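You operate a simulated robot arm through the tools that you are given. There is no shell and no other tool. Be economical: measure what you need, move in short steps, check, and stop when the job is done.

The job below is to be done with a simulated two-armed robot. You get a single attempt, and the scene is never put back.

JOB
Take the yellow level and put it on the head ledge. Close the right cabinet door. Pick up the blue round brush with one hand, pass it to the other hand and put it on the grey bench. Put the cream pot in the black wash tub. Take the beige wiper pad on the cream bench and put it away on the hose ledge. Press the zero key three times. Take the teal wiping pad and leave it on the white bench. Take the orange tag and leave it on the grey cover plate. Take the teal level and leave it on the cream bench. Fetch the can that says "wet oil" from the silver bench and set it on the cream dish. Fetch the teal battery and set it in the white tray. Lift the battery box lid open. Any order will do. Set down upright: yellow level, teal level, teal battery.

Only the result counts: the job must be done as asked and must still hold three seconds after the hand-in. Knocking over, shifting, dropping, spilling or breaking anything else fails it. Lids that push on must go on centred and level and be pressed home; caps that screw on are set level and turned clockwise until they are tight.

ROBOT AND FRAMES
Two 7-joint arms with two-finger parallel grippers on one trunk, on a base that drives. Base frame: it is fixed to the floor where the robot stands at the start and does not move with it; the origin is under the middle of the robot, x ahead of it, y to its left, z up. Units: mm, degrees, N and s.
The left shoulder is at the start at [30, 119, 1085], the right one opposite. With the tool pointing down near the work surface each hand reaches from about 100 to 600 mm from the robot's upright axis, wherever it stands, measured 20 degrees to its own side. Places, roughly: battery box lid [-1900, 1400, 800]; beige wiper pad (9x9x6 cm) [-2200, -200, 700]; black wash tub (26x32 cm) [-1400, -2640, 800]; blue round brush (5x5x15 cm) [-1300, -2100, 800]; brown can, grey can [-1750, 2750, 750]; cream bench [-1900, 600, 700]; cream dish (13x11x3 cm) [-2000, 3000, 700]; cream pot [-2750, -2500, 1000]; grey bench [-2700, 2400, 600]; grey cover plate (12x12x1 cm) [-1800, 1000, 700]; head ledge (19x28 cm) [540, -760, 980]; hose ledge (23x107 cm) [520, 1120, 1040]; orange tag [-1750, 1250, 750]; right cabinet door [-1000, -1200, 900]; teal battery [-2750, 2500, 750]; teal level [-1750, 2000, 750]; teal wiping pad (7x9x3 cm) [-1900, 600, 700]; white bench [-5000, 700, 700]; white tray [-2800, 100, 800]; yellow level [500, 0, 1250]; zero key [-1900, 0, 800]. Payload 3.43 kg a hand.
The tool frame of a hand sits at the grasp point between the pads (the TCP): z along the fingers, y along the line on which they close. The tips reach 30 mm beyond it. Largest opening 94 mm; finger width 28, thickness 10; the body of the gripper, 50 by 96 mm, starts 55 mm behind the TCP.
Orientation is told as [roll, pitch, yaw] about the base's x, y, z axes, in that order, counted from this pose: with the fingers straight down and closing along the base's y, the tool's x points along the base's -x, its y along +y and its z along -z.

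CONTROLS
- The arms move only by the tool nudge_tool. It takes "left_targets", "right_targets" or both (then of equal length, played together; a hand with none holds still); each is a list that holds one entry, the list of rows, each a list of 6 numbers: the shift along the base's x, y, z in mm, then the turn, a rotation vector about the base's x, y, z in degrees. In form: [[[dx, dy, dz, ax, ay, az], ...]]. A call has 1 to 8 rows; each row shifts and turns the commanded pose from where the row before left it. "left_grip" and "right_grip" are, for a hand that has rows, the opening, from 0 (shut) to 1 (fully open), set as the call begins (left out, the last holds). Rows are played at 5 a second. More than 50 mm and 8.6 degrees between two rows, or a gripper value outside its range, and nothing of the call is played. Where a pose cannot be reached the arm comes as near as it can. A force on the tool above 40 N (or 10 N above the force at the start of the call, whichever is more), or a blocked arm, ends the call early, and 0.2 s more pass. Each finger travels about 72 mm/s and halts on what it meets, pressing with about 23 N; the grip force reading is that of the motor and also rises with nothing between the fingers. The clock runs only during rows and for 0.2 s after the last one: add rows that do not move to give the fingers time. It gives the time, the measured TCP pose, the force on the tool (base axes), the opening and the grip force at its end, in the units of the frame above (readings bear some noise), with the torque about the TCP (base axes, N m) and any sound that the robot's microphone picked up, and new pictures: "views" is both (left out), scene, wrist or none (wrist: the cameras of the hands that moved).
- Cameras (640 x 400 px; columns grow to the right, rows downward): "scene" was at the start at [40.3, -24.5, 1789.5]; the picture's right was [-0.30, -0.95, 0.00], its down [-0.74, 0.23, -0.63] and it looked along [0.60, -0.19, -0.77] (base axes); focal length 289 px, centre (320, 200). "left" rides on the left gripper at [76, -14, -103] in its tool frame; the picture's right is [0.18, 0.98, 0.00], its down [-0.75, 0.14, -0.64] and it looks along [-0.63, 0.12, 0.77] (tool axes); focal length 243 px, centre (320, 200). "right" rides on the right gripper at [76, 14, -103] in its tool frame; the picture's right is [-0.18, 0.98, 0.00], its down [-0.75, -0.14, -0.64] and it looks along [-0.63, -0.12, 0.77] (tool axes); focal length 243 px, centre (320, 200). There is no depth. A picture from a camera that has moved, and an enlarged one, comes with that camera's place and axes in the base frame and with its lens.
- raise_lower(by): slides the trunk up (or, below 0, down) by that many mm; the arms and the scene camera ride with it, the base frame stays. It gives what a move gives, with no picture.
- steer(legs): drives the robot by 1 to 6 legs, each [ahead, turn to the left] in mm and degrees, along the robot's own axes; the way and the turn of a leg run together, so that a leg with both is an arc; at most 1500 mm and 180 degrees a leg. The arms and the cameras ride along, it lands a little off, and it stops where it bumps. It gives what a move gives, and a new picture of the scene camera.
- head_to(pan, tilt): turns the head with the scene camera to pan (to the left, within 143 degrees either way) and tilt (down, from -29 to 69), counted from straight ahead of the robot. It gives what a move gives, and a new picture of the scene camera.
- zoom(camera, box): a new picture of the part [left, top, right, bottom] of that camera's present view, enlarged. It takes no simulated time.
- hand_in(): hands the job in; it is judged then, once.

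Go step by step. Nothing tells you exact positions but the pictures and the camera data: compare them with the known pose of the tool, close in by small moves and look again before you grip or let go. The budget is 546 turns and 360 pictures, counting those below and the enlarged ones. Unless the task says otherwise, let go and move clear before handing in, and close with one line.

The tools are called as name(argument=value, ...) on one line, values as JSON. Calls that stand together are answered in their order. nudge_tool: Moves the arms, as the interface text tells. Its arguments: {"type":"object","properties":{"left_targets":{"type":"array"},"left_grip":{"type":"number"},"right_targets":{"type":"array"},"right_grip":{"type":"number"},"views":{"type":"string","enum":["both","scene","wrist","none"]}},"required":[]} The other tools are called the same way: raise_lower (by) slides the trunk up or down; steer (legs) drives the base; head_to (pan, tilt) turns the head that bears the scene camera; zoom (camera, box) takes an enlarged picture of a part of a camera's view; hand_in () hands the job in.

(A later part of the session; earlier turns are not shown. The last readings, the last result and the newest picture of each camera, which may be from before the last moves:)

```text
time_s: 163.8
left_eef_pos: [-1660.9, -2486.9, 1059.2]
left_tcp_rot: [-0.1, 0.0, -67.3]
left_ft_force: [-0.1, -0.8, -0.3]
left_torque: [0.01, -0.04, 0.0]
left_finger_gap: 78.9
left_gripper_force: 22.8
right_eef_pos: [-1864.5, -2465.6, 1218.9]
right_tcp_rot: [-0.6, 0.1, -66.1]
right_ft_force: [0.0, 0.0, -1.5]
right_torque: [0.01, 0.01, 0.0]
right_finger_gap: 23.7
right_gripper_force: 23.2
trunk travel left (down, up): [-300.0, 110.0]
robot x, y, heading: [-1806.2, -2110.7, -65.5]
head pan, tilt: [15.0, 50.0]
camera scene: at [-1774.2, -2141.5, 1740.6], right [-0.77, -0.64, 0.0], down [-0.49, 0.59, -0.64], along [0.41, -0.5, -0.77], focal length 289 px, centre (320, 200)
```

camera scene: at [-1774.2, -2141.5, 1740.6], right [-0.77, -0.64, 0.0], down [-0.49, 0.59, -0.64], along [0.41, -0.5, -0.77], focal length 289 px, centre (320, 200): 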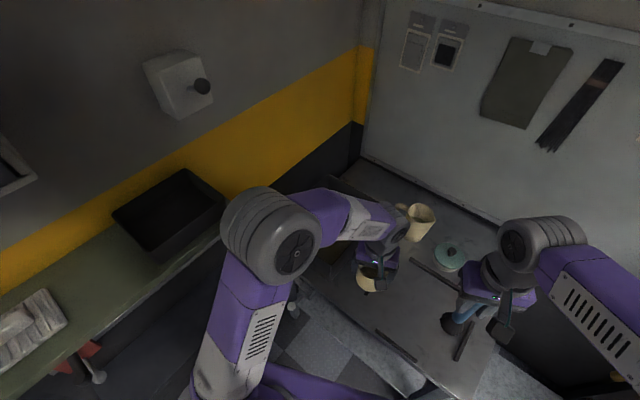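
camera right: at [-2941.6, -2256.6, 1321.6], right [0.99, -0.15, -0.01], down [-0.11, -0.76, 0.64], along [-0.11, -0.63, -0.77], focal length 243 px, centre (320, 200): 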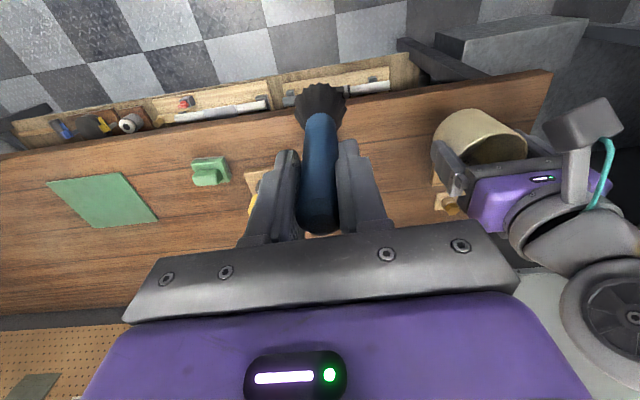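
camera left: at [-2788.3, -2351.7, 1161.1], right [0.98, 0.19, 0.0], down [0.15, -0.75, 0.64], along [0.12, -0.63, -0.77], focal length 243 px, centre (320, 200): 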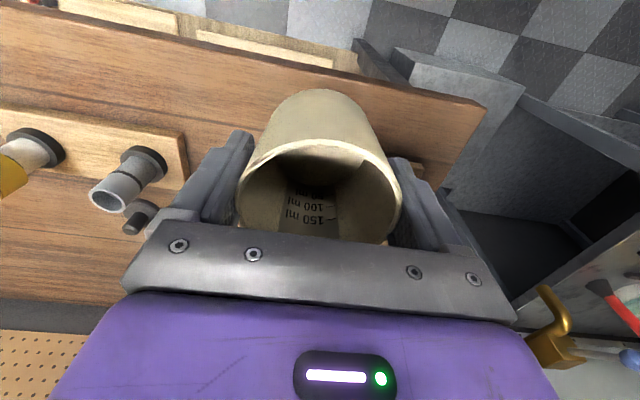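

The tub's rim spans roughly x -1500…-1260, y -2500…-2810. I move the pot toward (-1425, -2590) step by step, watching for contact.

nudge_tool(left_targets=[[[35, -16, 0, 0, 0, 0], [35, -16, 0, 0, 0, 0], [35, -16, 0, 0, 0, 0]]])

```text
time_s: 164.6
left_eef_pos: [-1556.2, -2536.4, 1060.8]
left_tcp_rot: [0.0, 0.0, -67.4]
left_ft_force: [-0.2, -0.1, -0.6]
left_torque: [0.02, 0.02, 0.02]
left_finger_gap: 79.0
left_gripper_force: 23.2
right_eef_pos: [-1865.4, -2465.5, 1218.1]
right_tcp_rot: [-0.6, 0.2, -66.0]
right_ft_force: [-0.3, -0.3, -1.8]
right_torque: [0.0, 0.03, -0.01]
right_finger_gap: 23.6
right_gripper_force: 22.9
trunk travel left (down, up): [-300.0, 110.0]
robot x, y, heading: [-1808.6, -2108.8, -65.7]
head pan, tilt: [15.0, 50.0]
camera scene: at [-1772.7, -2142.4, 1740.5], right [-0.77, -0.64, 0.0], down [-0.49, 0.59, -0.64], along [0.41, -0.5, -0.77], focal length 289 px, centre (320, 200)
camera left: at [-1597.8, -2470.0, 1162.7], right [0.84, 0.55, 0.0], down [0.42, -0.64, 0.64], along [0.35, -0.54, -0.77], focal length 243 px, centre (320, 200)
```

scene: 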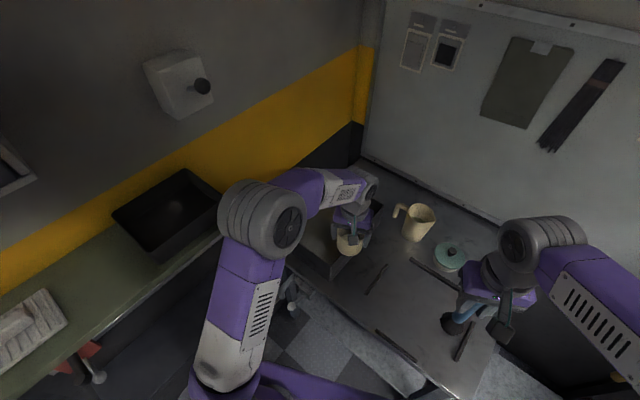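
left: 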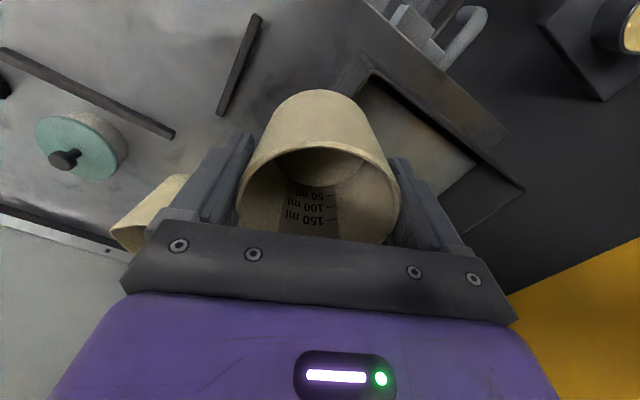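

No contact. I continue the same way.

nudge_tool(left_targets=[[[40, -18, 0, 0, 0, 0], [40, -18, 0, 0, 0, 0], [40, -20, 0, 0, 0, 0]]])

```text
time_s: 165.4
left_eef_pos: [-1433.8, -2591.9, 1058.0]
left_tcp_rot: [-0.2, 0.2, -67.2]
left_ft_force: [0.8, 0.6, -0.4]
left_torque: [0.04, 0.03, 0.01]
left_finger_gap: 78.9
left_gripper_force: 22.7
right_eef_pos: [-1864.1, -2466.2, 1218.1]
right_tcp_rot: [-0.6, 0.2, -66.1]
right_ft_force: [-0.4, 0.4, -1.0]
right_torque: [0.01, 0.01, 0.02]
right_finger_gap: 24.0
right_gripper_force: 23.0
trunk travel left (down, up): [-300.0, 110.0]
robot x, y, heading: [-1811.5, -2107.2, -65.5]
head pan, tilt: [15.0, 50.0]
camera scene: at [-1772.5, -2142.5, 1740.5], right [-0.77, -0.64, 0.0], down [-0.49, 0.59, -0.64], along [0.41, -0.5, -0.77], focal length 289 px, centre (320, 200)
camera left: at [-1475.6, -2525.8, 1160.0], right [0.84, 0.55, 0.0], down [0.42, -0.64, 0.64], along [0.35, -0.54, -0.77], focal length 243 px, centre (320, 200)
```

scene: 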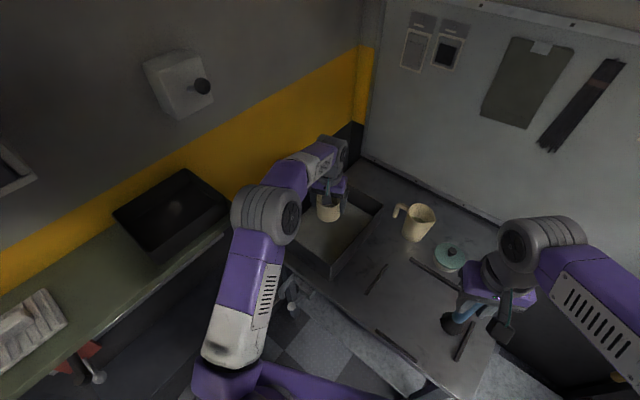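
left: 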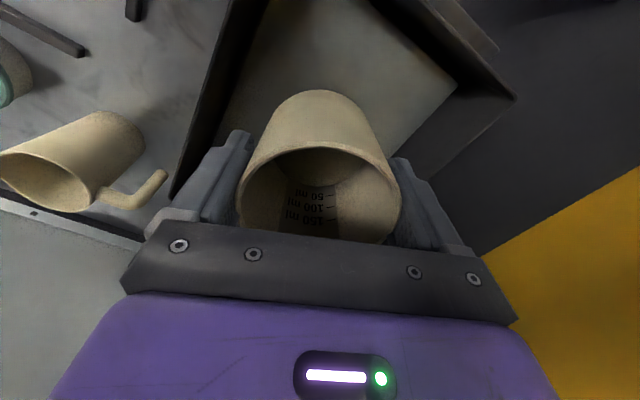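

Over the tub now. I shift slightly inward and lower.

nudge_tool(left_targets=[[[22, -20, -15, 0, 0, 0], [0, 0, -40, 0, 0, 0], [0, 0, -40, 0, 0, 0]]])

```text
time_s: 166.2
left_eef_pos: [-1413.1, -2610.4, 964.4]
left_tcp_rot: [0.0, -0.1, -67.4]
left_ft_force: [0.0, 0.5, -1.0]
left_torque: [0.03, -0.02, -0.01]
left_finger_gap: 79.0
left_gripper_force: 23.1
right_eef_pos: [-1864.1, -2466.4, 1218.9]
right_tcp_rot: [-0.5, 0.2, -66.0]
right_ft_force: [0.8, 0.1, -1.1]
right_torque: [0.02, -0.02, 0.0]
right_finger_gap: 23.6
right_gripper_force: 22.8
trunk travel left (down, up): [-300.0, 110.0]
robot x, y, heading: [-1804.7, -2109.4, -65.8]
head pan, tilt: [15.0, 50.0]
camera scene: at [-1773.4, -2142.6, 1740.5], right [-0.77, -0.64, 0.0], down [-0.49, 0.59, -0.64], along [0.41, -0.5, -0.77], focal length 289 px, centre (320, 200)
camera left: at [-1456.0, -2546.1, 1066.8], right [0.84, 0.55, 0.0], down [0.42, -0.64, 0.64], along [0.35, -0.54, -0.77], focal length 243 px, centre (320, 200)
```

scene: 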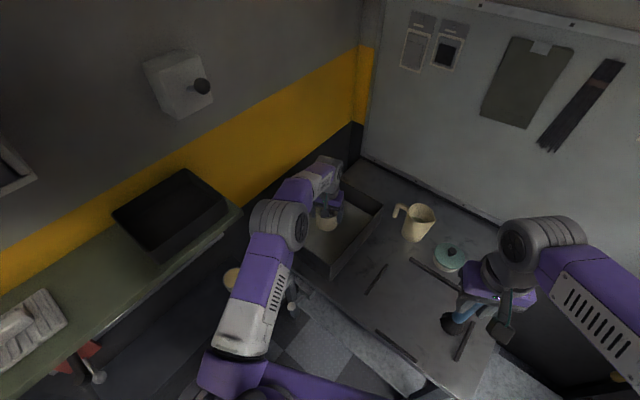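
left: 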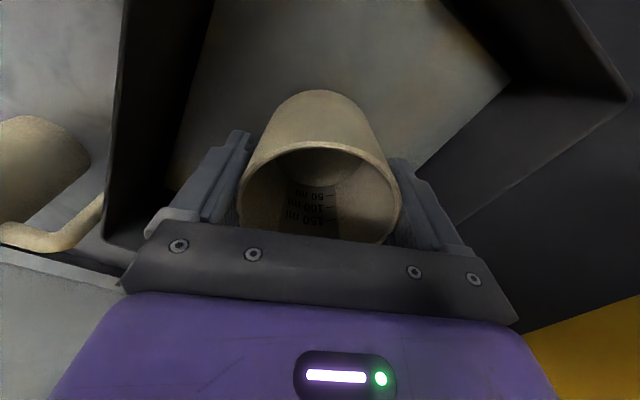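

Inside the tub's outline. I lower in small steps until it touches the floor.

nudge_tool(left_targets=[[[0, 0, -20, 0, 0, 0], [0, 0, -15, 0, 0, 0]]], views="wrist")

nudge_tool(left_targets=[[[0, 0, -8, 0, 0, 0], [0, 0, -8, 0, 0, 0]]], views="none")

```text
time_s: 166.8
left_eef_pos: [-1412.9, -2611.1, 928.3]
left_tcp_rot: [0.0, -0.1, -67.3]
left_ft_force: [-0.2, 0.3, -0.2]
left_torque: [0.01, -0.01, 0.0]
left_finger_gap: 78.9
left_gripper_force: 22.8
right_eef_pos: [-1864.8, -2466.1, 1218.7]
right_tcp_rot: [-0.5, 0.1, -66.0]
right_ft_force: [0.0, 0.2, -1.4]
right_torque: [-0.03, 0.03, 0.02]
right_finger_gap: 23.4
right_gripper_force: 23.4
trunk travel left (down, up): [-300.0, 110.0]
robot x, y, heading: [-1806.9, -2107.0, -65.7]
head pan, tilt: [15.0, 50.0]
camera left: at [-1456.1, -2545.6, 1032.0], right [0.84, 0.55, 0.0], down [0.42, -0.64, 0.64], along [0.35, -0.54, -0.77], focal length 243 px, centre (320, 200)
```

left: 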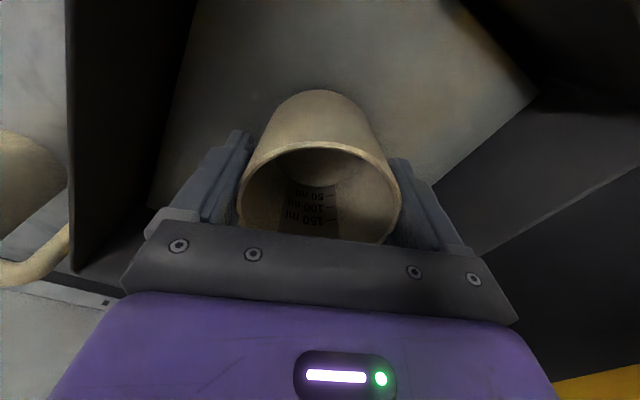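

```text
time_s: 167.4
left_eef_pos: [-1413.2, -2609.7, 913.6]
left_tcp_rot: [0.0, 0.0, -67.3]
left_ft_force: [-0.3, 0.3, -0.7]
left_torque: [0.03, -0.04, -0.02]
left_finger_gap: 79.1
left_gripper_force: 23.2
right_eef_pos: [-1865.9, -2464.7, 1218.2]
right_tcp_rot: [-0.4, 0.1, -66.0]
right_ft_force: [-1.0, 0.5, -0.8]
right_torque: [-0.01, 0.0, 0.0]
right_finger_gap: 23.7
right_gripper_force: 23.1
trunk travel left (down, up): [-300.0, 110.0]
robot x, y, heading: [-1806.6, -2105.4, -65.4]
head pan, tilt: [15.0, 50.0]
```

nudge_tool(left_targets=[[[0, 0, -7, 0, 0, 0], [0, 0, -7, 0, 0, 0], [0, 0, -7, 0, 0, 0]]], views="wrist")

nudge_tool(left_targets=[[[0, 0, -5, 0, 0, 0], [0, 0, -5, 0, 0, 0]]], views="none")

```text
time_s: 168.2
left_eef_pos: [-1412.4, -2611.5, 892.0]
left_tcp_rot: [0.0, -0.1, -67.3]
left_ft_force: [-0.4, -1.1, -0.2]
left_torque: [-0.01, 0.01, -0.01]
left_finger_gap: 79.1
left_gripper_force: 23.1
right_eef_pos: [-1864.7, -2464.5, 1219.3]
right_tcp_rot: [-0.5, 0.1, -66.0]
right_ft_force: [-0.2, -0.1, -0.8]
right_torque: [0.01, 0.02, 0.0]
right_finger_gap: 23.7
right_gripper_force: 22.8
trunk travel left (down, up): [-300.0, 110.0]
robot x, y, heading: [-1808.0, -2104.2, -65.6]
head pan, tilt: [15.0, 50.0]
camera left: at [-1455.1, -2544.7, 993.5], right [0.84, 0.55, 0.0], down [0.42, -0.64, 0.64], along [0.35, -0.54, -0.77], focal length 243 px, centre (320, 200)
```

left: 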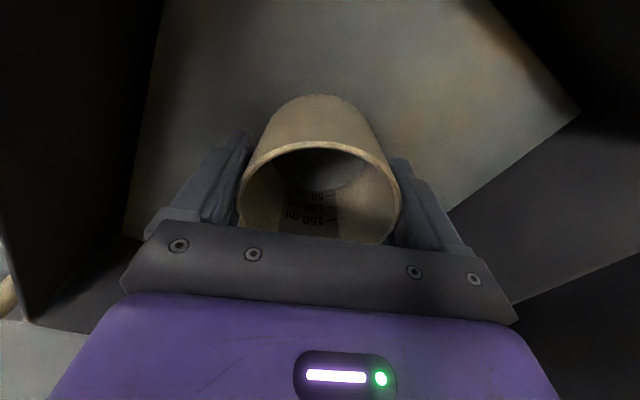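

```text
time_s: 168.8
left_eef_pos: [-1413.3, -2610.0, 882.0]
left_tcp_rot: [0.0, -0.1, -67.2]
left_ft_force: [0.1, -1.4, -0.8]
left_torque: [0.01, -0.01, 0.0]
left_finger_gap: 78.9
left_gripper_force: 23.5
right_eef_pos: [-1864.5, -2464.6, 1219.8]
right_tcp_rot: [-0.4, 0.1, -66.0]
right_ft_force: [-0.3, 0.0, -0.2]
right_torque: [-0.05, -0.04, 0.02]
right_finger_gap: 23.7
right_gripper_force: 22.9
trunk travel left (down, up): [-300.0, 110.0]
robot x, y, heading: [-1807.5, -2112.2, -65.4]
head pan, tilt: [15.0, 50.0]
```

nudge_tool(left_targets=[[[0, 0, -5, 0, 0, 0], [0, 0, -5, 0, 0, 0], [0, 0, -5, 0, 0, 0]]], views="none")

nudge_tool(left_targets=[[[0, 0, -4, 0, 0, 0], [0, 0, -4, 0, 0, 0], [0, 0, -4, 0, 0, 0]]], views="wrist")

```text
time_s: 169.6
left_eef_pos: [-1413.8, -2610.7, 867.1]
left_tcp_rot: [0.0, -0.1, -67.3]
left_ft_force: [-0.9, 0.0, -0.5]
left_torque: [-0.02, 0.01, -0.02]
left_finger_gap: 79.2
left_gripper_force: 23.3
right_eef_pos: [-1864.3, -2465.0, 1219.0]
right_tcp_rot: [-0.5, 0.0, -65.9]
right_ft_force: [0.2, -0.6, -0.6]
right_torque: [-0.01, 0.06, 0.04]
right_finger_gap: 23.9
right_gripper_force: 22.8
trunk travel left (down, up): [-300.0, 110.0]
robot x, y, heading: [-1810.0, -2109.8, -65.6]
head pan, tilt: [15.0, 50.0]
```

```text
time_s: 170.4
left_eef_pos: [-1413.1, -2611.3, 860.0]
left_tcp_rot: [0.0, -0.7, -67.3]
left_ft_force: [-1.7, -0.4, 29.0]
left_torque: [-0.18, 0.0, 0.01]
left_finger_gap: 79.2
left_gripper_force: 23.1
right_eef_pos: [-1867.6, -2462.7, 1220.0]
right_tcp_rot: [-0.5, 0.0, -66.1]
right_ft_force: [0.7, 0.6, 0.0]
right_torque: [0.05, 0.0, 0.02]
right_finger_gap: 23.6
right_gripper_force: 23.2
trunk travel left (down, up): [-300.0, 110.0]
robot x, y, heading: [-1810.1, -2105.8, -65.6]
head pan, tilt: [15.0, 50.0]
camera left: at [-1456.6, -2544.5, 961.2], right [0.84, 0.55, 0.0], down [0.42, -0.63, 0.65], along [0.36, -0.54, -0.76], focal length 243 px, centre (320, 200)
```

left: 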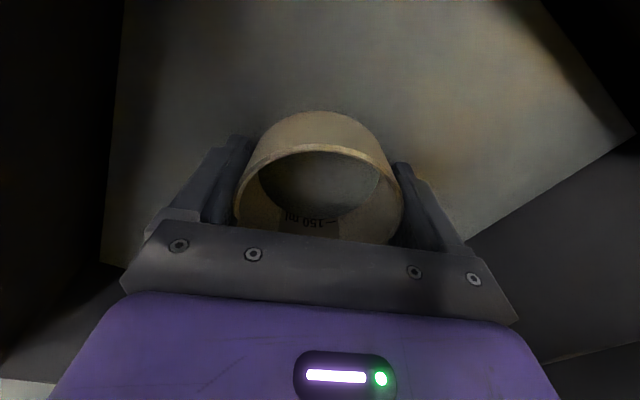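

Contact with the tub floor. I release and rise straight up.

nudge_tool(left_targets=[[[0, 0, 3, 0, 0, 0], [0, 0, 0, 0, 0, 0], [0, 0, 0, 0, 0, 0]]], left_grip=1, views="none")

nudge_tool(left_targets=[[[0, 0, 20, 0, 0, 0], [0, 0, 40, 0, 0, 0], [0, 0, 45, 0, 0, 0], [0, 0, 45, 0, 0, 0], [0, 0, 40, 0, 0, 0]]])

```text
time_s: 171.2
left_eef_pos: [-1413.8, -2610.9, 857.1]
left_tcp_rot: [0.1, 0.1, -67.3]
left_ft_force: [0.0, 0.0, -0.4]
left_torque: [-0.01, -0.02, 0.0]
left_finger_gap: 94.2
left_gripper_force: 0.0
right_eef_pos: [-1863.5, -2465.1, 1218.9]
right_tcp_rot: [-0.6, 0.3, -65.9]
right_ft_force: [-0.4, -0.4, -0.3]
right_torque: [0.03, 0.03, -0.02]
right_finger_gap: 23.5
right_gripper_force: 23.1
trunk travel left (down, up): [-300.0, 110.0]
robot x, y, heading: [-1805.6, -2107.7, -65.2]
head pan, tilt: [15.0, 50.0]
```

```text
time_s: 172.4
left_eef_pos: [-1412.9, -2610.4, 1047.8]
left_tcp_rot: [0.0, 0.0, -67.3]
left_ft_force: [1.2, -0.8, 0.1]
left_torque: [-0.02, 0.01, 0.0]
left_finger_gap: 93.7
left_gripper_force: 0.0
right_eef_pos: [-1864.6, -2465.3, 1220.0]
right_tcp_rot: [-0.5, 0.1, -66.0]
right_ft_force: [0.2, 0.6, -0.2]
right_torque: [0.01, 0.0, 0.02]
right_finger_gap: 23.7
right_gripper_force: 22.9
trunk travel left (down, up): [-300.0, 110.0]
robot x, y, heading: [-1807.9, -2107.2, -65.4]
head pan, tilt: [15.0, 50.0]
camera scene: at [-1774.4, -2141.0, 1740.6], right [-0.77, -0.64, 0.0], down [-0.49, 0.59, -0.64], along [0.41, -0.5, -0.77], focal length 289 px, centre (320, 200)
camera left: at [-1455.8, -2544.4, 1149.8], right [0.84, 0.55, 0.0], down [0.42, -0.64, 0.64], along [0.35, -0.54, -0.77], focal length 243 px, centre (320, 200)
```

scene: 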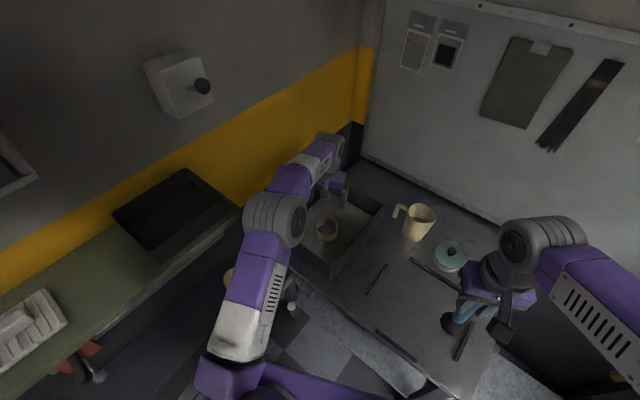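
left: 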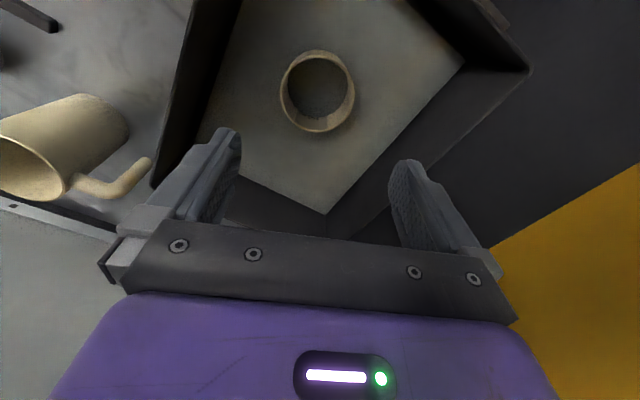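

The pot stands in the tub. I retract the left arm the same way and drive around to the front of the cream bench for the zero key.

nudge_tool(left_targets=[[[-40, 18, 0, 0, 0, 0], [-40, 18, 0, 0, 0, 0], [-40, 18, 0, 0, 0, 0], [-40, 18, 0, 0, 0, 0], [-40, 18, 0, 0, 0, 0], [-35, 30, 0, 0, 0, 0], [0, 45, 0, 0, 0, 0]]], views="none")

steer(legs=[[-480, 0], [0, 106], [1100, 0], [0, 49], [700, 0], [0, 90]])

head_to(pan=0, tilt=35)

```text
time_s: 174.0
left_eef_pos: [-1649.4, -2443.8, 1047.6]
left_tcp_rot: [-0.1, -0.1, -67.3]
left_ft_force: [0.0, 0.2, -0.1]
left_torque: [-0.02, 0.02, 0.03]
left_finger_gap: 94.0
left_gripper_force: 0.1
right_eef_pos: [-1864.8, -2463.1, 1219.4]
right_tcp_rot: [-0.6, 0.1, -66.0]
right_ft_force: [0.3, -0.1, -1.2]
right_torque: [-0.02, 0.04, -0.03]
right_finger_gap: 23.5
right_gripper_force: 23.3
trunk travel left (down, up): [-300.0, 110.0]
robot x, y, heading: [-1805.7, -2110.9, -65.6]
head pan, tilt: [15.0, 50.0]
```

```text
time_s: 185.1
left_eef_pos: [-1055.2, -892.1, 1053.7]
left_tcp_rot: [-1.0, -1.0, 36.6]
left_ft_force: [-0.4, -0.5, 0.0]
left_torque: [0.04, -0.03, 0.01]
left_finger_gap: 93.6
left_gripper_force: 0.0
right_eef_pos: [-988.4, -1103.4, 1236.8]
right_tcp_rot: [-0.9, -3.0, 36.6]
right_ft_force: [-0.2, -0.5, -1.3]
right_torque: [0.0, -0.01, 0.01]
right_finger_gap: 23.9
right_gripper_force: 23.6
trunk travel left (down, up): [-300.0, 110.0]
robot x, y, heading: [-1327.7, -1128.8, 38.1]
head pan, tilt: [15.0, 50.0]
stopped in leg 3: the robot was blocked; the commanded pose is now the measured one
camera scene: at [-1345.9, -1080.3, 1740.7], right [0.79, -0.61, 0.02], down [-0.45, -0.61, -0.65], along [0.41, 0.51, -0.76], focal length 289 px, centre (320, 200)
```

scene: 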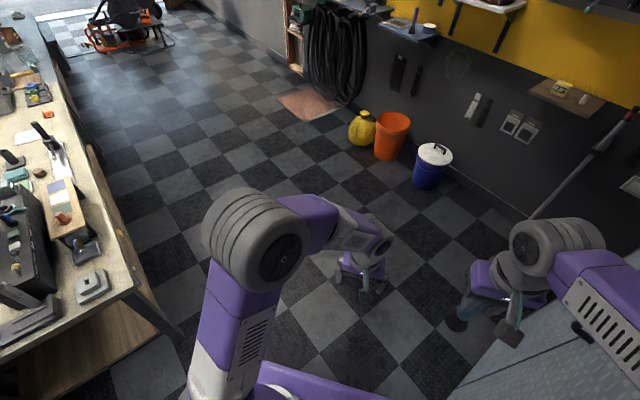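

```text
time_s: 185.9
left_eef_pos: [-1054.8, -891.0, 1054.1]
left_tcp_rot: [-1.0, -1.2, 36.6]
left_ft_force: [0.3, -0.5, -1.1]
left_torque: [0.0, 0.01, -0.03]
left_finger_gap: 94.1
left_gripper_force: 0.1
right_eef_pos: [-989.0, -1103.8, 1236.5]
right_tcp_rot: [-1.0, -3.0, 36.5]
right_ft_force: [0.0, 0.7, -1.4]
right_torque: [0.02, 0.02, 0.0]
right_finger_gap: 23.5
right_gripper_force: 22.6
trunk travel left (down, up): [-300.0, 110.0]
robot x, y, heading: [-1323.9, -1126.6, 37.6]
head pan, tilt: [0.0, 35.0]
camera scene: at [-1324.8, -1088.3, 1762.7], right [0.61, -0.79, 0.02], down [-0.43, -0.35, -0.83], along [0.66, 0.5, -0.56], focal length 289 px, centre (320, 200)
```

scene: 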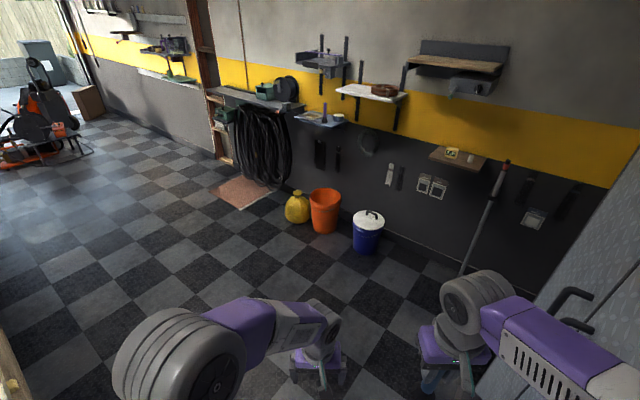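

The right elbow touched the cabinet front. I back off, and check the cabinet.

steer(legs=[[-200, 0], [0, 52]])

head_to(pan=-110, tilt=20)

```text
time_s: 189.9
left_eef_pos: [-1492.9, -877.6, 1048.7]
left_tcp_rot: [0.1, -0.1, 89.3]
left_ft_force: [-0.5, 0.0, 0.2]
left_torque: [0.04, 0.04, -0.02]
left_finger_gap: 93.9
left_gripper_force: 0.0
right_eef_pos: [-1280.6, -947.8, 1227.3]
right_tcp_rot: [-0.1, -1.6, 89.4]
right_ft_force: [-0.2, -0.3, -0.2]
right_torque: [0.0, -0.02, 0.04]
right_finger_gap: 23.9
right_gripper_force: 23.2
trunk travel left (down, up): [-300.0, 110.0]
robot x, y, heading: [-1482.9, -1249.8, 90.6]
head pan, tilt: [0.0, 35.0]
camera scene: at [-1487.8, -1195.8, 1762.3], right [1.0, 0.01, 0.0], down [0.01, -0.57, -0.82], along [-0.01, 0.82, -0.57], focal length 289 px, centre (320, 200)
```

scene: 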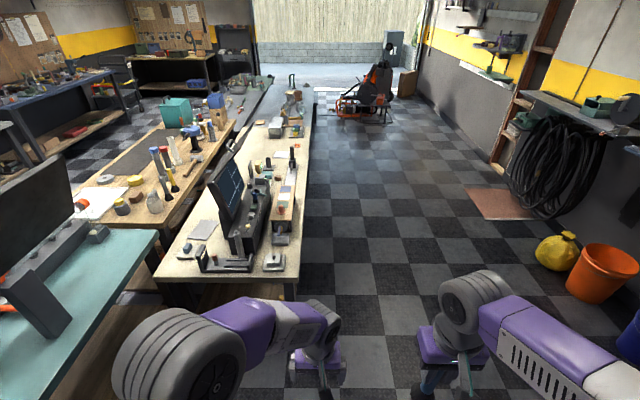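

```text
time_s: 191.8
left_eef_pos: [-1492.7, -876.7, 1048.6]
left_tcp_rot: [0.1, -0.1, 89.4]
left_ft_force: [0.2, 0.4, 0.6]
left_torque: [0.01, 0.0, 0.0]
left_finger_gap: 94.0
left_gripper_force: 0.0
right_eef_pos: [-1281.2, -947.1, 1226.2]
right_tcp_rot: [0.1, -1.5, 89.4]
right_ft_force: [-0.1, 0.7, -0.8]
right_torque: [-0.04, 0.02, -0.01]
right_finger_gap: 23.6
right_gripper_force: 23.1
trunk travel left (down, up): [-300.0, 110.0]
robot x, y, heading: [-1483.6, -1252.1, 90.7]
head pan, tilt: [-110.0, 20.0]
camera scene: at [-1399.0, -1314.9, 1786.1], right [-0.33, -0.94, 0.0], down [-0.32, 0.11, -0.94], along [0.89, -0.31, -0.34], focal length 289 px, centre (320, 200)
```

scene: 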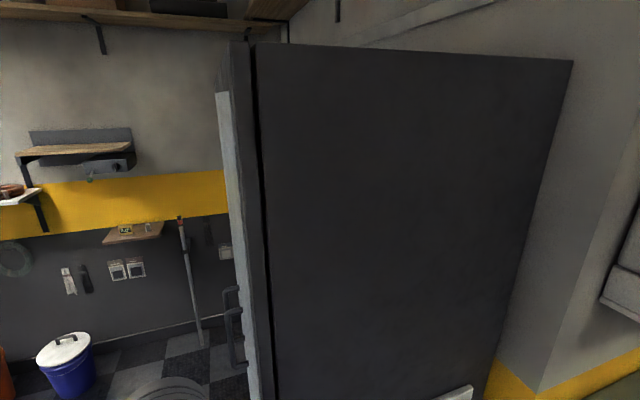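

The cabinet is still closed. I drive up along the cream bench's front and turn to face it at y≈-50.

steer(legs=[[0, -13], [1200, 0], [0, 102]])

head_to(pan=0, tilt=40)

```text
time_s: 202.9
left_eef_pos: [-1596.4, -106.3, 1048.6]
left_tcp_rot: [0.1, -0.1, 178.4]
left_ft_force: [0.3, 0.9, -0.7]
left_torque: [-0.01, -0.01, -0.01]
left_finger_gap: 94.2
left_gripper_force: 0.0
right_eef_pos: [-1522.1, 104.2, 1227.0]
right_tcp_rot: [0.0, -1.4, 178.4]
right_ft_force: [0.7, 0.1, -1.1]
right_torque: [0.03, 0.02, -0.01]
right_finger_gap: 23.6
right_gripper_force: 22.9
trunk travel left (down, up): [-300.0, 110.0]
robot x, y, heading: [-1221.5, -107.9, 179.6]
head pan, tilt: [-110.0, 20.0]
camera scene: at [-1162.6, -19.9, 1786.1], right [0.94, -0.35, 0.0], down [-0.12, -0.32, -0.94], along [0.33, 0.88, -0.34], focal length 289 px, centre (320, 200)
```

scene: 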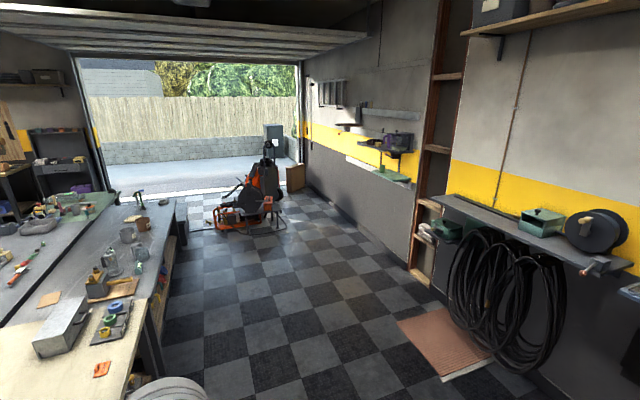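

```text
time_s: 204.7
left_eef_pos: [-1599.0, -105.9, 1047.9]
left_tcp_rot: [0.2, 0.0, 178.5]
left_ft_force: [0.4, 0.0, -0.7]
left_torque: [0.0, 0.02, -0.04]
left_finger_gap: 94.3
left_gripper_force: 0.0
right_eef_pos: [-1523.6, 103.5, 1226.5]
right_tcp_rot: [0.1, -1.5, 178.5]
right_ft_force: [-0.5, -0.3, -0.2]
right_torque: [-0.01, -0.02, -0.03]
right_finger_gap: 23.5
right_gripper_force: 23.2
trunk travel left (down, up): [-300.0, 110.0]
robot x, y, heading: [-1222.5, -103.5, 179.5]
head pan, tilt: [0.0, 40.0]
camera scene: at [-1280.2, -106.2, 1754.7], right [0.01, 1.0, 0.0], down [0.64, -0.01, -0.77], along [-0.77, 0.01, -0.64], focal length 289 px, centre (320, 200)
```

scene: 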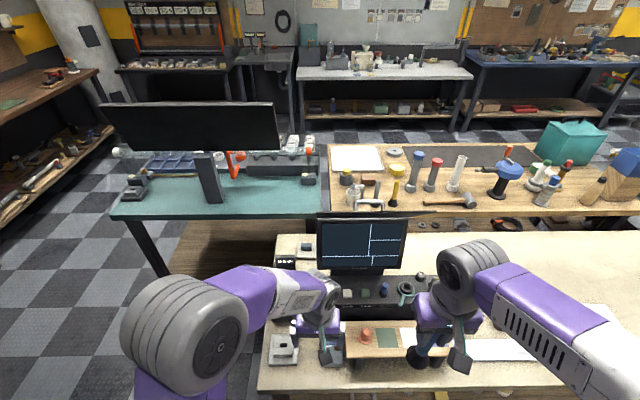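

I enlarge the device in front of the monitor to find the zero key.

zoom(camera="scene", box=[250, 220, 450, 380])

```text
2.50 times, centred on (350, 300) of scene
camera zoom: at [-1280.2, -106.2, 1754.7], right [0.01, 1.0, 0.0], down [0.64, -0.01, -0.77], along [-0.77, 0.01, -0.64], focal length 724 px, centre (245, -50)
```

zoom: 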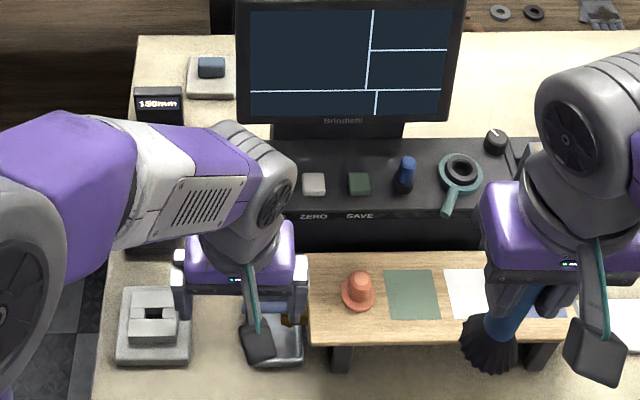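

The white ZERO key is left of the green SAVE key, around (-1885, 4). I drive 110 mm closer, close the left fingers and move toward it.

steer(legs=[[110, 0]])

nudge_tool(left_targets=[[[-30, 20, -15, 0, 5, 0], [-30, 20, -15, 0, 5, 0], [-25, 20, -15, 0, 5, 0], [-20, 20, -15, 0, 0, 0]]], left_grip=0)

```text
time_s: 205.9
left_eef_pos: [-1706.2, -105.6, 1048.3]
left_tcp_rot: [0.0, 0.0, 178.3]
left_ft_force: [0.3, -0.6, -0.4]
left_torque: [-0.04, -0.02, 0.0]
left_finger_gap: 94.1
left_gripper_force: 0.0
right_eef_pos: [-1632.5, 104.9, 1226.4]
right_tcp_rot: [-0.1, -1.6, 178.4]
right_ft_force: [-0.2, 0.2, -0.4]
right_torque: [0.02, -0.02, 0.02]
right_finger_gap: 23.7
right_gripper_force: 22.8
trunk travel left (down, up): [-300.0, 110.0]
robot x, y, heading: [-1333.7, -104.4, 179.6]
head pan, tilt: [0.0, 40.0]
camera scene: at [-1389.3, -105.3, 1754.7], right [0.01, 1.0, 0.0], down [0.64, -0.01, -0.77], along [-0.77, 0.01, -0.64], focal length 289 px, centre (320, 200)
```

scene: 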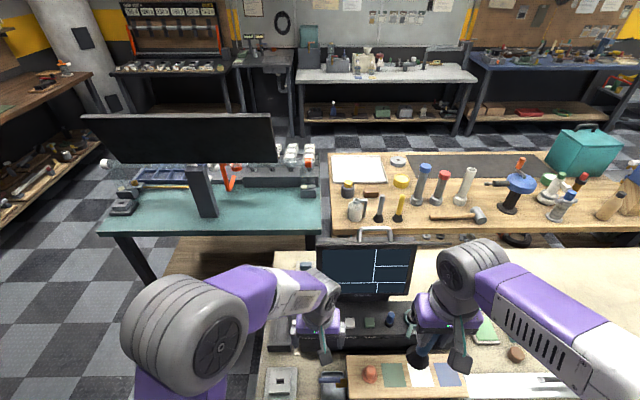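

```text
time_s: 206.9
left_eef_pos: [-1811.9, -23.8, 988.4]
left_tcp_rot: [0.5, -14.9, 178.4]
left_ft_force: [-0.8, -0.2, 0.4]
left_torque: [0.0, -0.01, -0.03]
left_finger_gap: 0.0
left_gripper_force: 23.4
right_eef_pos: [-1632.9, 105.5, 1227.1]
right_tcp_rot: [0.0, -1.5, 178.4]
right_ft_force: [-0.1, -0.6, -0.3]
right_torque: [0.01, -0.05, 0.01]
right_finger_gap: 23.8
right_gripper_force: 22.7
trunk travel left (down, up): [-300.0, 110.0]
robot x, y, heading: [-1332.9, -107.3, 179.7]
head pan, tilt: [0.0, 40.0]
camera scene: at [-1390.6, -104.7, 1754.6], right [0.01, 1.0, 0.0], down [0.64, -0.01, -0.77], along [-0.77, 0.01, -0.64], focal length 289 px, centre (320, 200)
camera left: at [-1711.1, -10.3, 1066.6], right [0.15, -0.99, -0.04], down [-0.56, -0.12, 0.82], along [-0.81, -0.1, -0.58], focal length 243 px, centre (320, 200)
```

scene: 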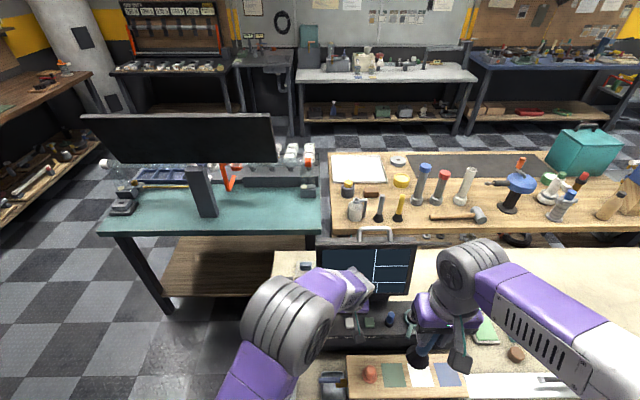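
left: 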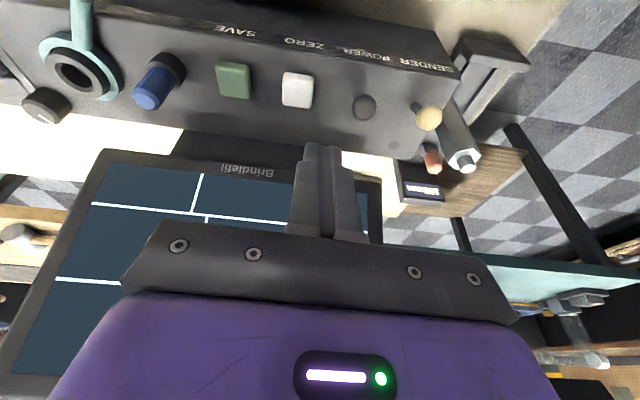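

I move closer above the key for a second sight line.

nudge_tool(left_targets=[[[-5, 15, -30, 0, 0, 0], [-5, 8, -30, 0, 0, 0]]], views="wrist")

```text
time_s: 207.5
left_eef_pos: [-1821.0, -1.8, 929.0]
left_tcp_rot: [0.5, -15.2, 178.4]
left_ft_force: [0.7, -0.4, 0.5]
left_torque: [-0.01, 0.02, 0.02]
left_finger_gap: 0.1
left_gripper_force: 22.5
right_eef_pos: [-1631.4, 104.4, 1227.4]
right_tcp_rot: [0.0, -1.6, 178.4]
right_ft_force: [-1.0, 0.8, -0.3]
right_torque: [0.0, -0.05, 0.02]
right_finger_gap: 24.0
right_gripper_force: 23.0
trunk travel left (down, up): [-300.0, 110.0]
robot x, y, heading: [-1333.6, -103.3, 179.7]
head pan, tilt: [0.0, 40.0]
camera left: at [-1720.8, 11.9, 1007.4], right [0.15, -0.99, -0.04], down [-0.56, -0.12, 0.82], along [-0.81, -0.1, -0.58], focal length 243 px, centre (320, 200)
```

left: 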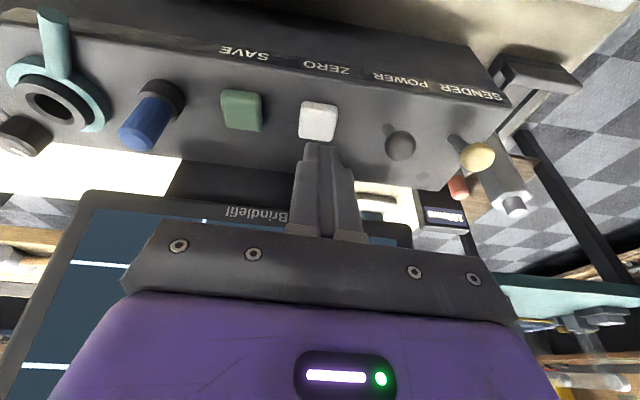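

Key top is at about (-1867, 0, 808). I bring the fingertips ~13 mm above it.

nudge_tool(left_targets=[[[-19, 1, -40, 0, 0, 0], [-19, 1, -39, 0, 0, 0]]])

zoom(camera="left", box=[220, 80, 420, 220])

```text
time_s: 208.1
left_eef_pos: [-1858.8, 2.7, 856.6]
left_tcp_rot: [0.1, -16.0, 178.3]
left_ft_force: [1.5, 3.9, 21.2]
left_torque: [-0.06, -0.44, 0.02]
left_finger_gap: 0.1
left_gripper_force: 23.0
right_eef_pos: [-1624.4, 103.5, 1228.8]
right_tcp_rot: [-0.1, -1.8, 178.4]
right_ft_force: [0.6, -0.7, -1.0]
right_torque: [0.05, 0.0, -0.03]
right_finger_gap: 23.3
right_gripper_force: 22.7
trunk travel left (down, up): [-300.0, 110.0]
robot x, y, heading: [-1330.2, -106.6, 179.3]
head pan, tilt: [0.0, 40.0]
heard: click
camera scene: at [-1380.0, -107.2, 1755.5], right [0.01, 1.0, 0.0], down [0.64, 0.0, -0.77], along [-0.77, 0.01, -0.64], focal length 289 px, centre (320, 200)
camera left: at [-1756.0, 13.6, 934.2], right [0.15, -0.99, -0.05], down [-0.55, -0.12, 0.82], along [-0.82, -0.09, -0.56], focal length 243 px, centre (320, 200)
```

scene: 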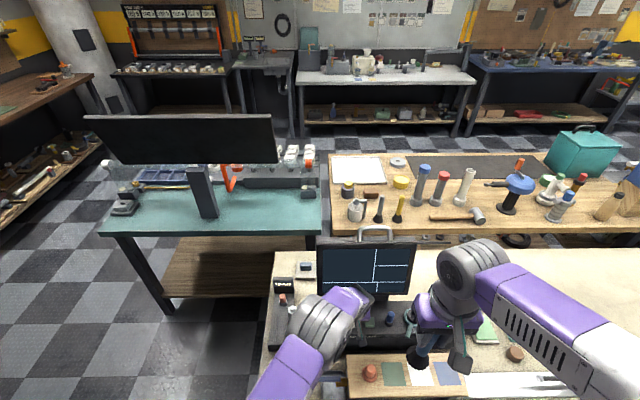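
left: 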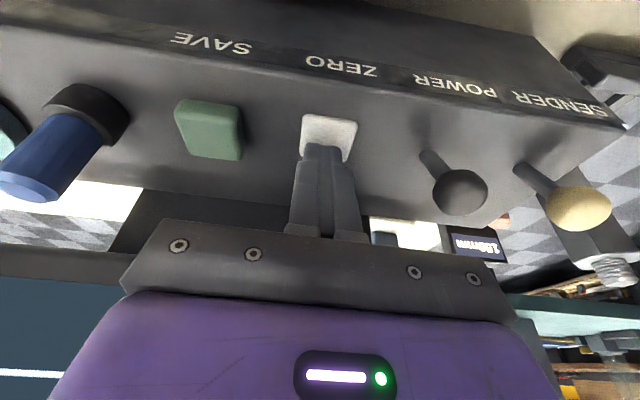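

```text
2.86 times, centred on (320, 150) of left
camera zoom: at [-1756.0, 13.6, 934.2], right [0.15, -0.99, -0.05], down [-0.55, -0.12, 0.82], along [-0.82, -0.09, -0.56], focal length 693 px, centre (320, 343)
```

zoom: 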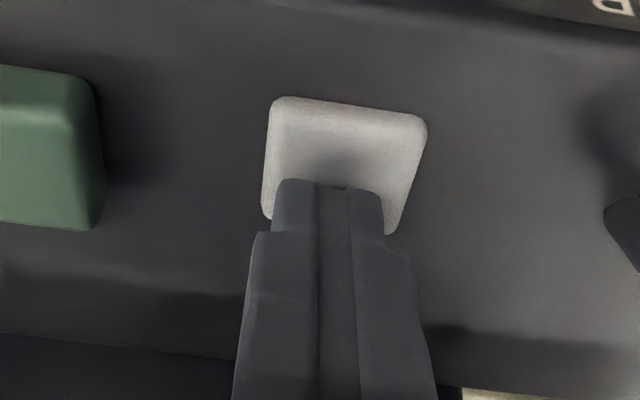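

It pressed already: one click heard. I lift off 25 mm and then press two more times, checking for a click each time.

nudge_tool(left_targets=[[[0, 0, 15, 0, 0, 0], [0, 0, 15, 0, 0, 0], [0, 0, 0, 0, 0, 0]]], views="none")

nudge_tool(left_targets=[[[0, 0, -15, 0, 0, 0], [0, 0, -15, 0, 0, 0]]], views="none")

```text
time_s: 208.9
left_eef_pos: [-1858.8, -2.2, 880.5]
left_tcp_rot: [0.6, -14.9, 178.3]
left_ft_force: [0.1, -0.2, 0.2]
left_torque: [-0.01, 0.02, -0.01]
left_finger_gap: 0.0
left_gripper_force: 22.2
right_eef_pos: [-1631.4, 106.9, 1227.6]
right_tcp_rot: [0.0, -1.5, 178.4]
right_ft_force: [-0.2, 0.6, -1.2]
right_torque: [0.01, -0.02, 0.03]
right_finger_gap: 23.5
right_gripper_force: 23.1
trunk travel left (down, up): [-300.0, 110.0]
robot x, y, heading: [-1332.2, -103.3, 179.6]
head pan, tilt: [0.0, 40.0]
```

```text
time_s: 209.5
left_eef_pos: [-1861.3, -0.7, 852.9]
left_tcp_rot: [0.3, -15.6, 178.3]
left_ft_force: [-0.9, -0.6, 24.1]
left_torque: [0.02, -0.09, -0.02]
left_finger_gap: 0.2
left_gripper_force: 23.1
right_eef_pos: [-1629.7, 104.1, 1227.3]
right_tcp_rot: [0.0, -1.6, 178.4]
right_ft_force: [-0.6, -0.4, 0.4]
right_torque: [-0.01, -0.01, 0.02]
right_finger_gap: 23.5
right_gripper_force: 22.9
trunk travel left (down, up): [-300.0, 110.0]
robot x, y, heading: [-1330.1, -103.2, 179.4]
head pan, tilt: [0.0, 40.0]
heard: click
```

Second click heard. I lift and press the third time.

nudge_tool(left_targets=[[[0, 0, 15, 0, 0, 0], [0, 0, 15, 0, 0, 0], [0, 0, 0, 0, 0, 0]]], views="none")

nudge_tool(left_targets=[[[0, 0, -15, 0, 0, 0], [0, 0, -15, 0, 0, 0]]], views="none")

nudge_tool(left_targets=[[[0, 0, 20, 0, 0, 0], [5, 0, 40, 0, 0, 0], [10, 0, 40, 0, 0, 0], [20, 0, 40, 0, 0, 0]]])

```text
time_s: 210.3
left_eef_pos: [-1859.6, -0.4, 877.8]
left_tcp_rot: [0.6, -14.9, 178.3]
left_ft_force: [0.2, -0.3, 0.0]
left_torque: [-0.03, -0.02, 0.0]
left_finger_gap: 0.1
left_gripper_force: 22.8
right_eef_pos: [-1632.0, 104.7, 1226.0]
right_tcp_rot: [0.0, -1.5, 178.4]
right_ft_force: [-0.6, -0.2, -1.3]
right_torque: [-0.03, -0.05, -0.02]
right_finger_gap: 23.7
right_gripper_force: 22.5
trunk travel left (down, up): [-300.0, 110.0]
robot x, y, heading: [-1331.8, -100.7, 179.7]
head pan, tilt: [0.0, 40.0]
```

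```text
time_s: 210.9
left_eef_pos: [-1861.8, -0.3, 859.8]
left_tcp_rot: [0.5, -15.6, 178.4]
left_ft_force: [5.9, -2.1, 10.6]
left_torque: [-0.09, -0.25, 0.0]
left_finger_gap: 0.2
left_gripper_force: 23.8
right_eef_pos: [-1630.4, 105.1, 1226.6]
right_tcp_rot: [0.0, -1.6, 178.4]
right_ft_force: [-0.2, 1.0, -0.6]
right_torque: [-0.03, -0.07, 0.01]
right_finger_gap: 23.5
right_gripper_force: 22.7
trunk travel left (down, up): [-300.0, 110.0]
robot x, y, heading: [-1331.9, -106.7, 179.4]
head pan, tilt: [0.0, 40.0]
heard: click
stopped in row 2 (left hand): the force on the tool passed its limit at 102 N (the readings are from after the stop); the commanded pose is now the measured one
```

```text
time_s: 211.9
left_eef_pos: [-1827.0, 0.2, 1000.0]
left_tcp_rot: [0.4, -15.4, 178.3]
left_ft_force: [0.2, -0.2, -0.1]
left_torque: [0.03, -0.02, 0.01]
left_finger_gap: 0.1
left_gripper_force: 23.0
right_eef_pos: [-1630.2, 106.2, 1226.7]
right_tcp_rot: [-0.1, -1.7, 178.4]
right_ft_force: [0.0, 0.1, -0.2]
right_torque: [-0.03, 0.0, 0.04]
right_finger_gap: 23.8
right_gripper_force: 23.2
trunk travel left (down, up): [-300.0, 110.0]
robot x, y, heading: [-1330.3, -104.5, 179.6]
head pan, tilt: [0.0, 40.0]
camera scene: at [-1387.1, -105.6, 1754.8], right [0.01, 1.0, 0.0], down [0.64, -0.01, -0.77], along [-0.77, 0.01, -0.64], focal length 289 px, centre (320, 200)
camera left: at [-1726.5, 12.9, 1077.6], right [0.15, -0.99, -0.04], down [-0.56, -0.12, 0.82], along [-0.81, -0.1, -0.57], focal length 243 px, centre (320, 200)
```

scene: 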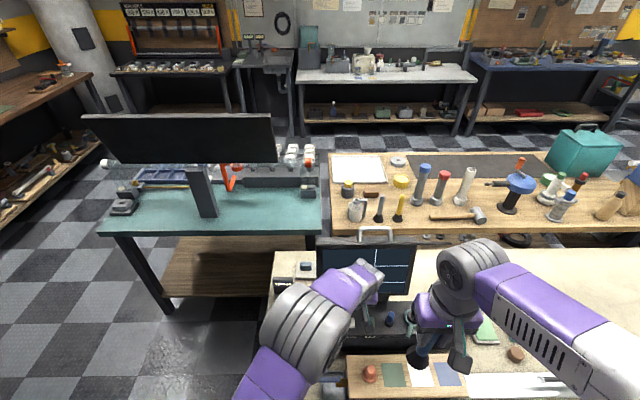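
left: 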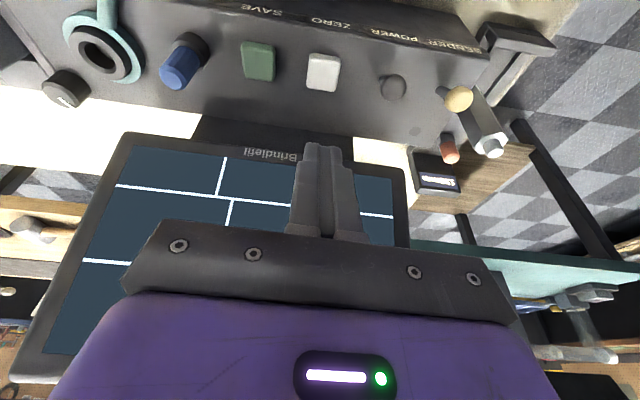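

Three clicks in total. Next I look at the beige wiper pad: I retract the left hand and zoom at the bench's left end.

nudge_tool(left_targets=[[[45, -10, 0, 0, -5, 0], [45, -10, 0, 0, -5, 0], [45, -10, 0, 0, -5, 0], [45, -10, 0, 0, 0, 0]]], left_grip=1, views="scene")

zoom(camera="scene", box=[240, 230, 360, 400])

zoom(camera="scene", box=[320, 120, 640, 260])

```text
time_s: 212.9
left_eef_pos: [-1645.2, -39.4, 998.2]
left_tcp_rot: [-0.2, -0.5, 178.4]
left_ft_force: [1.4, 0.0, 0.0]
left_torque: [0.0, 0.02, -0.01]
left_finger_gap: 94.0
left_gripper_force: 0.2
right_eef_pos: [-1630.1, 105.6, 1226.4]
right_tcp_rot: [0.0, -1.6, 178.4]
right_ft_force: [-0.4, -0.5, -1.9]
right_torque: [-0.02, 0.05, -0.03]
right_finger_gap: 23.7
right_gripper_force: 22.5
trunk travel left (down, up): [-300.0, 110.0]
robot x, y, heading: [-1330.9, -102.1, 179.8]
head pan, tilt: [0.0, 40.0]
camera scene: at [-1387.0, -105.4, 1754.8], right [0.01, 1.0, 0.0], down [0.64, -0.01, -0.77], along [-0.77, 0.01, -0.64], focal length 289 px, centre (320, 200)
```

scene: 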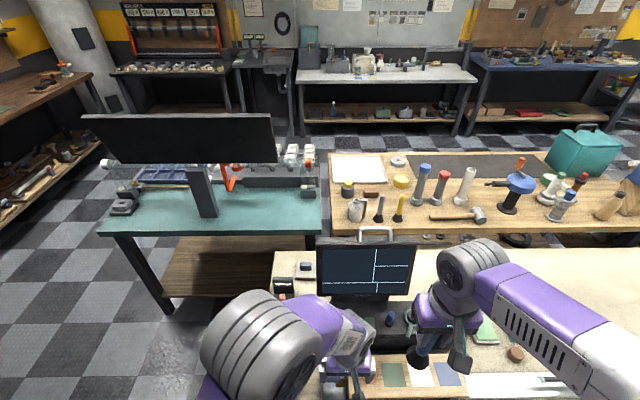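

```text
2.35 times, centred on (300, 315) of scene
camera zoom: at [-1387.0, -105.4, 1754.8], right [0.01, 1.0, 0.0], down [0.64, -0.01, -0.77], along [-0.77, 0.01, -0.64], focal length 681 px, centre (367, -71)
```

zoom: 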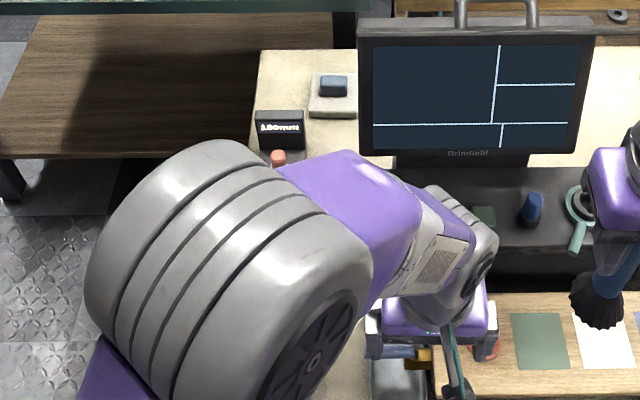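

```text
2.00 times, centred on (480, 190) of scene
camera zoom: at [-1387.0, -105.4, 1754.8], right [0.01, 1.0, 0.0], down [0.64, -0.01, -0.77], along [-0.77, 0.01, -0.64], focal length 579 px, centre (0, 220)
```

zoom: 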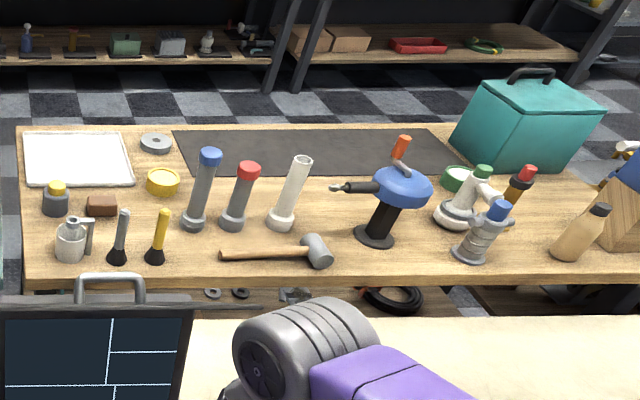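

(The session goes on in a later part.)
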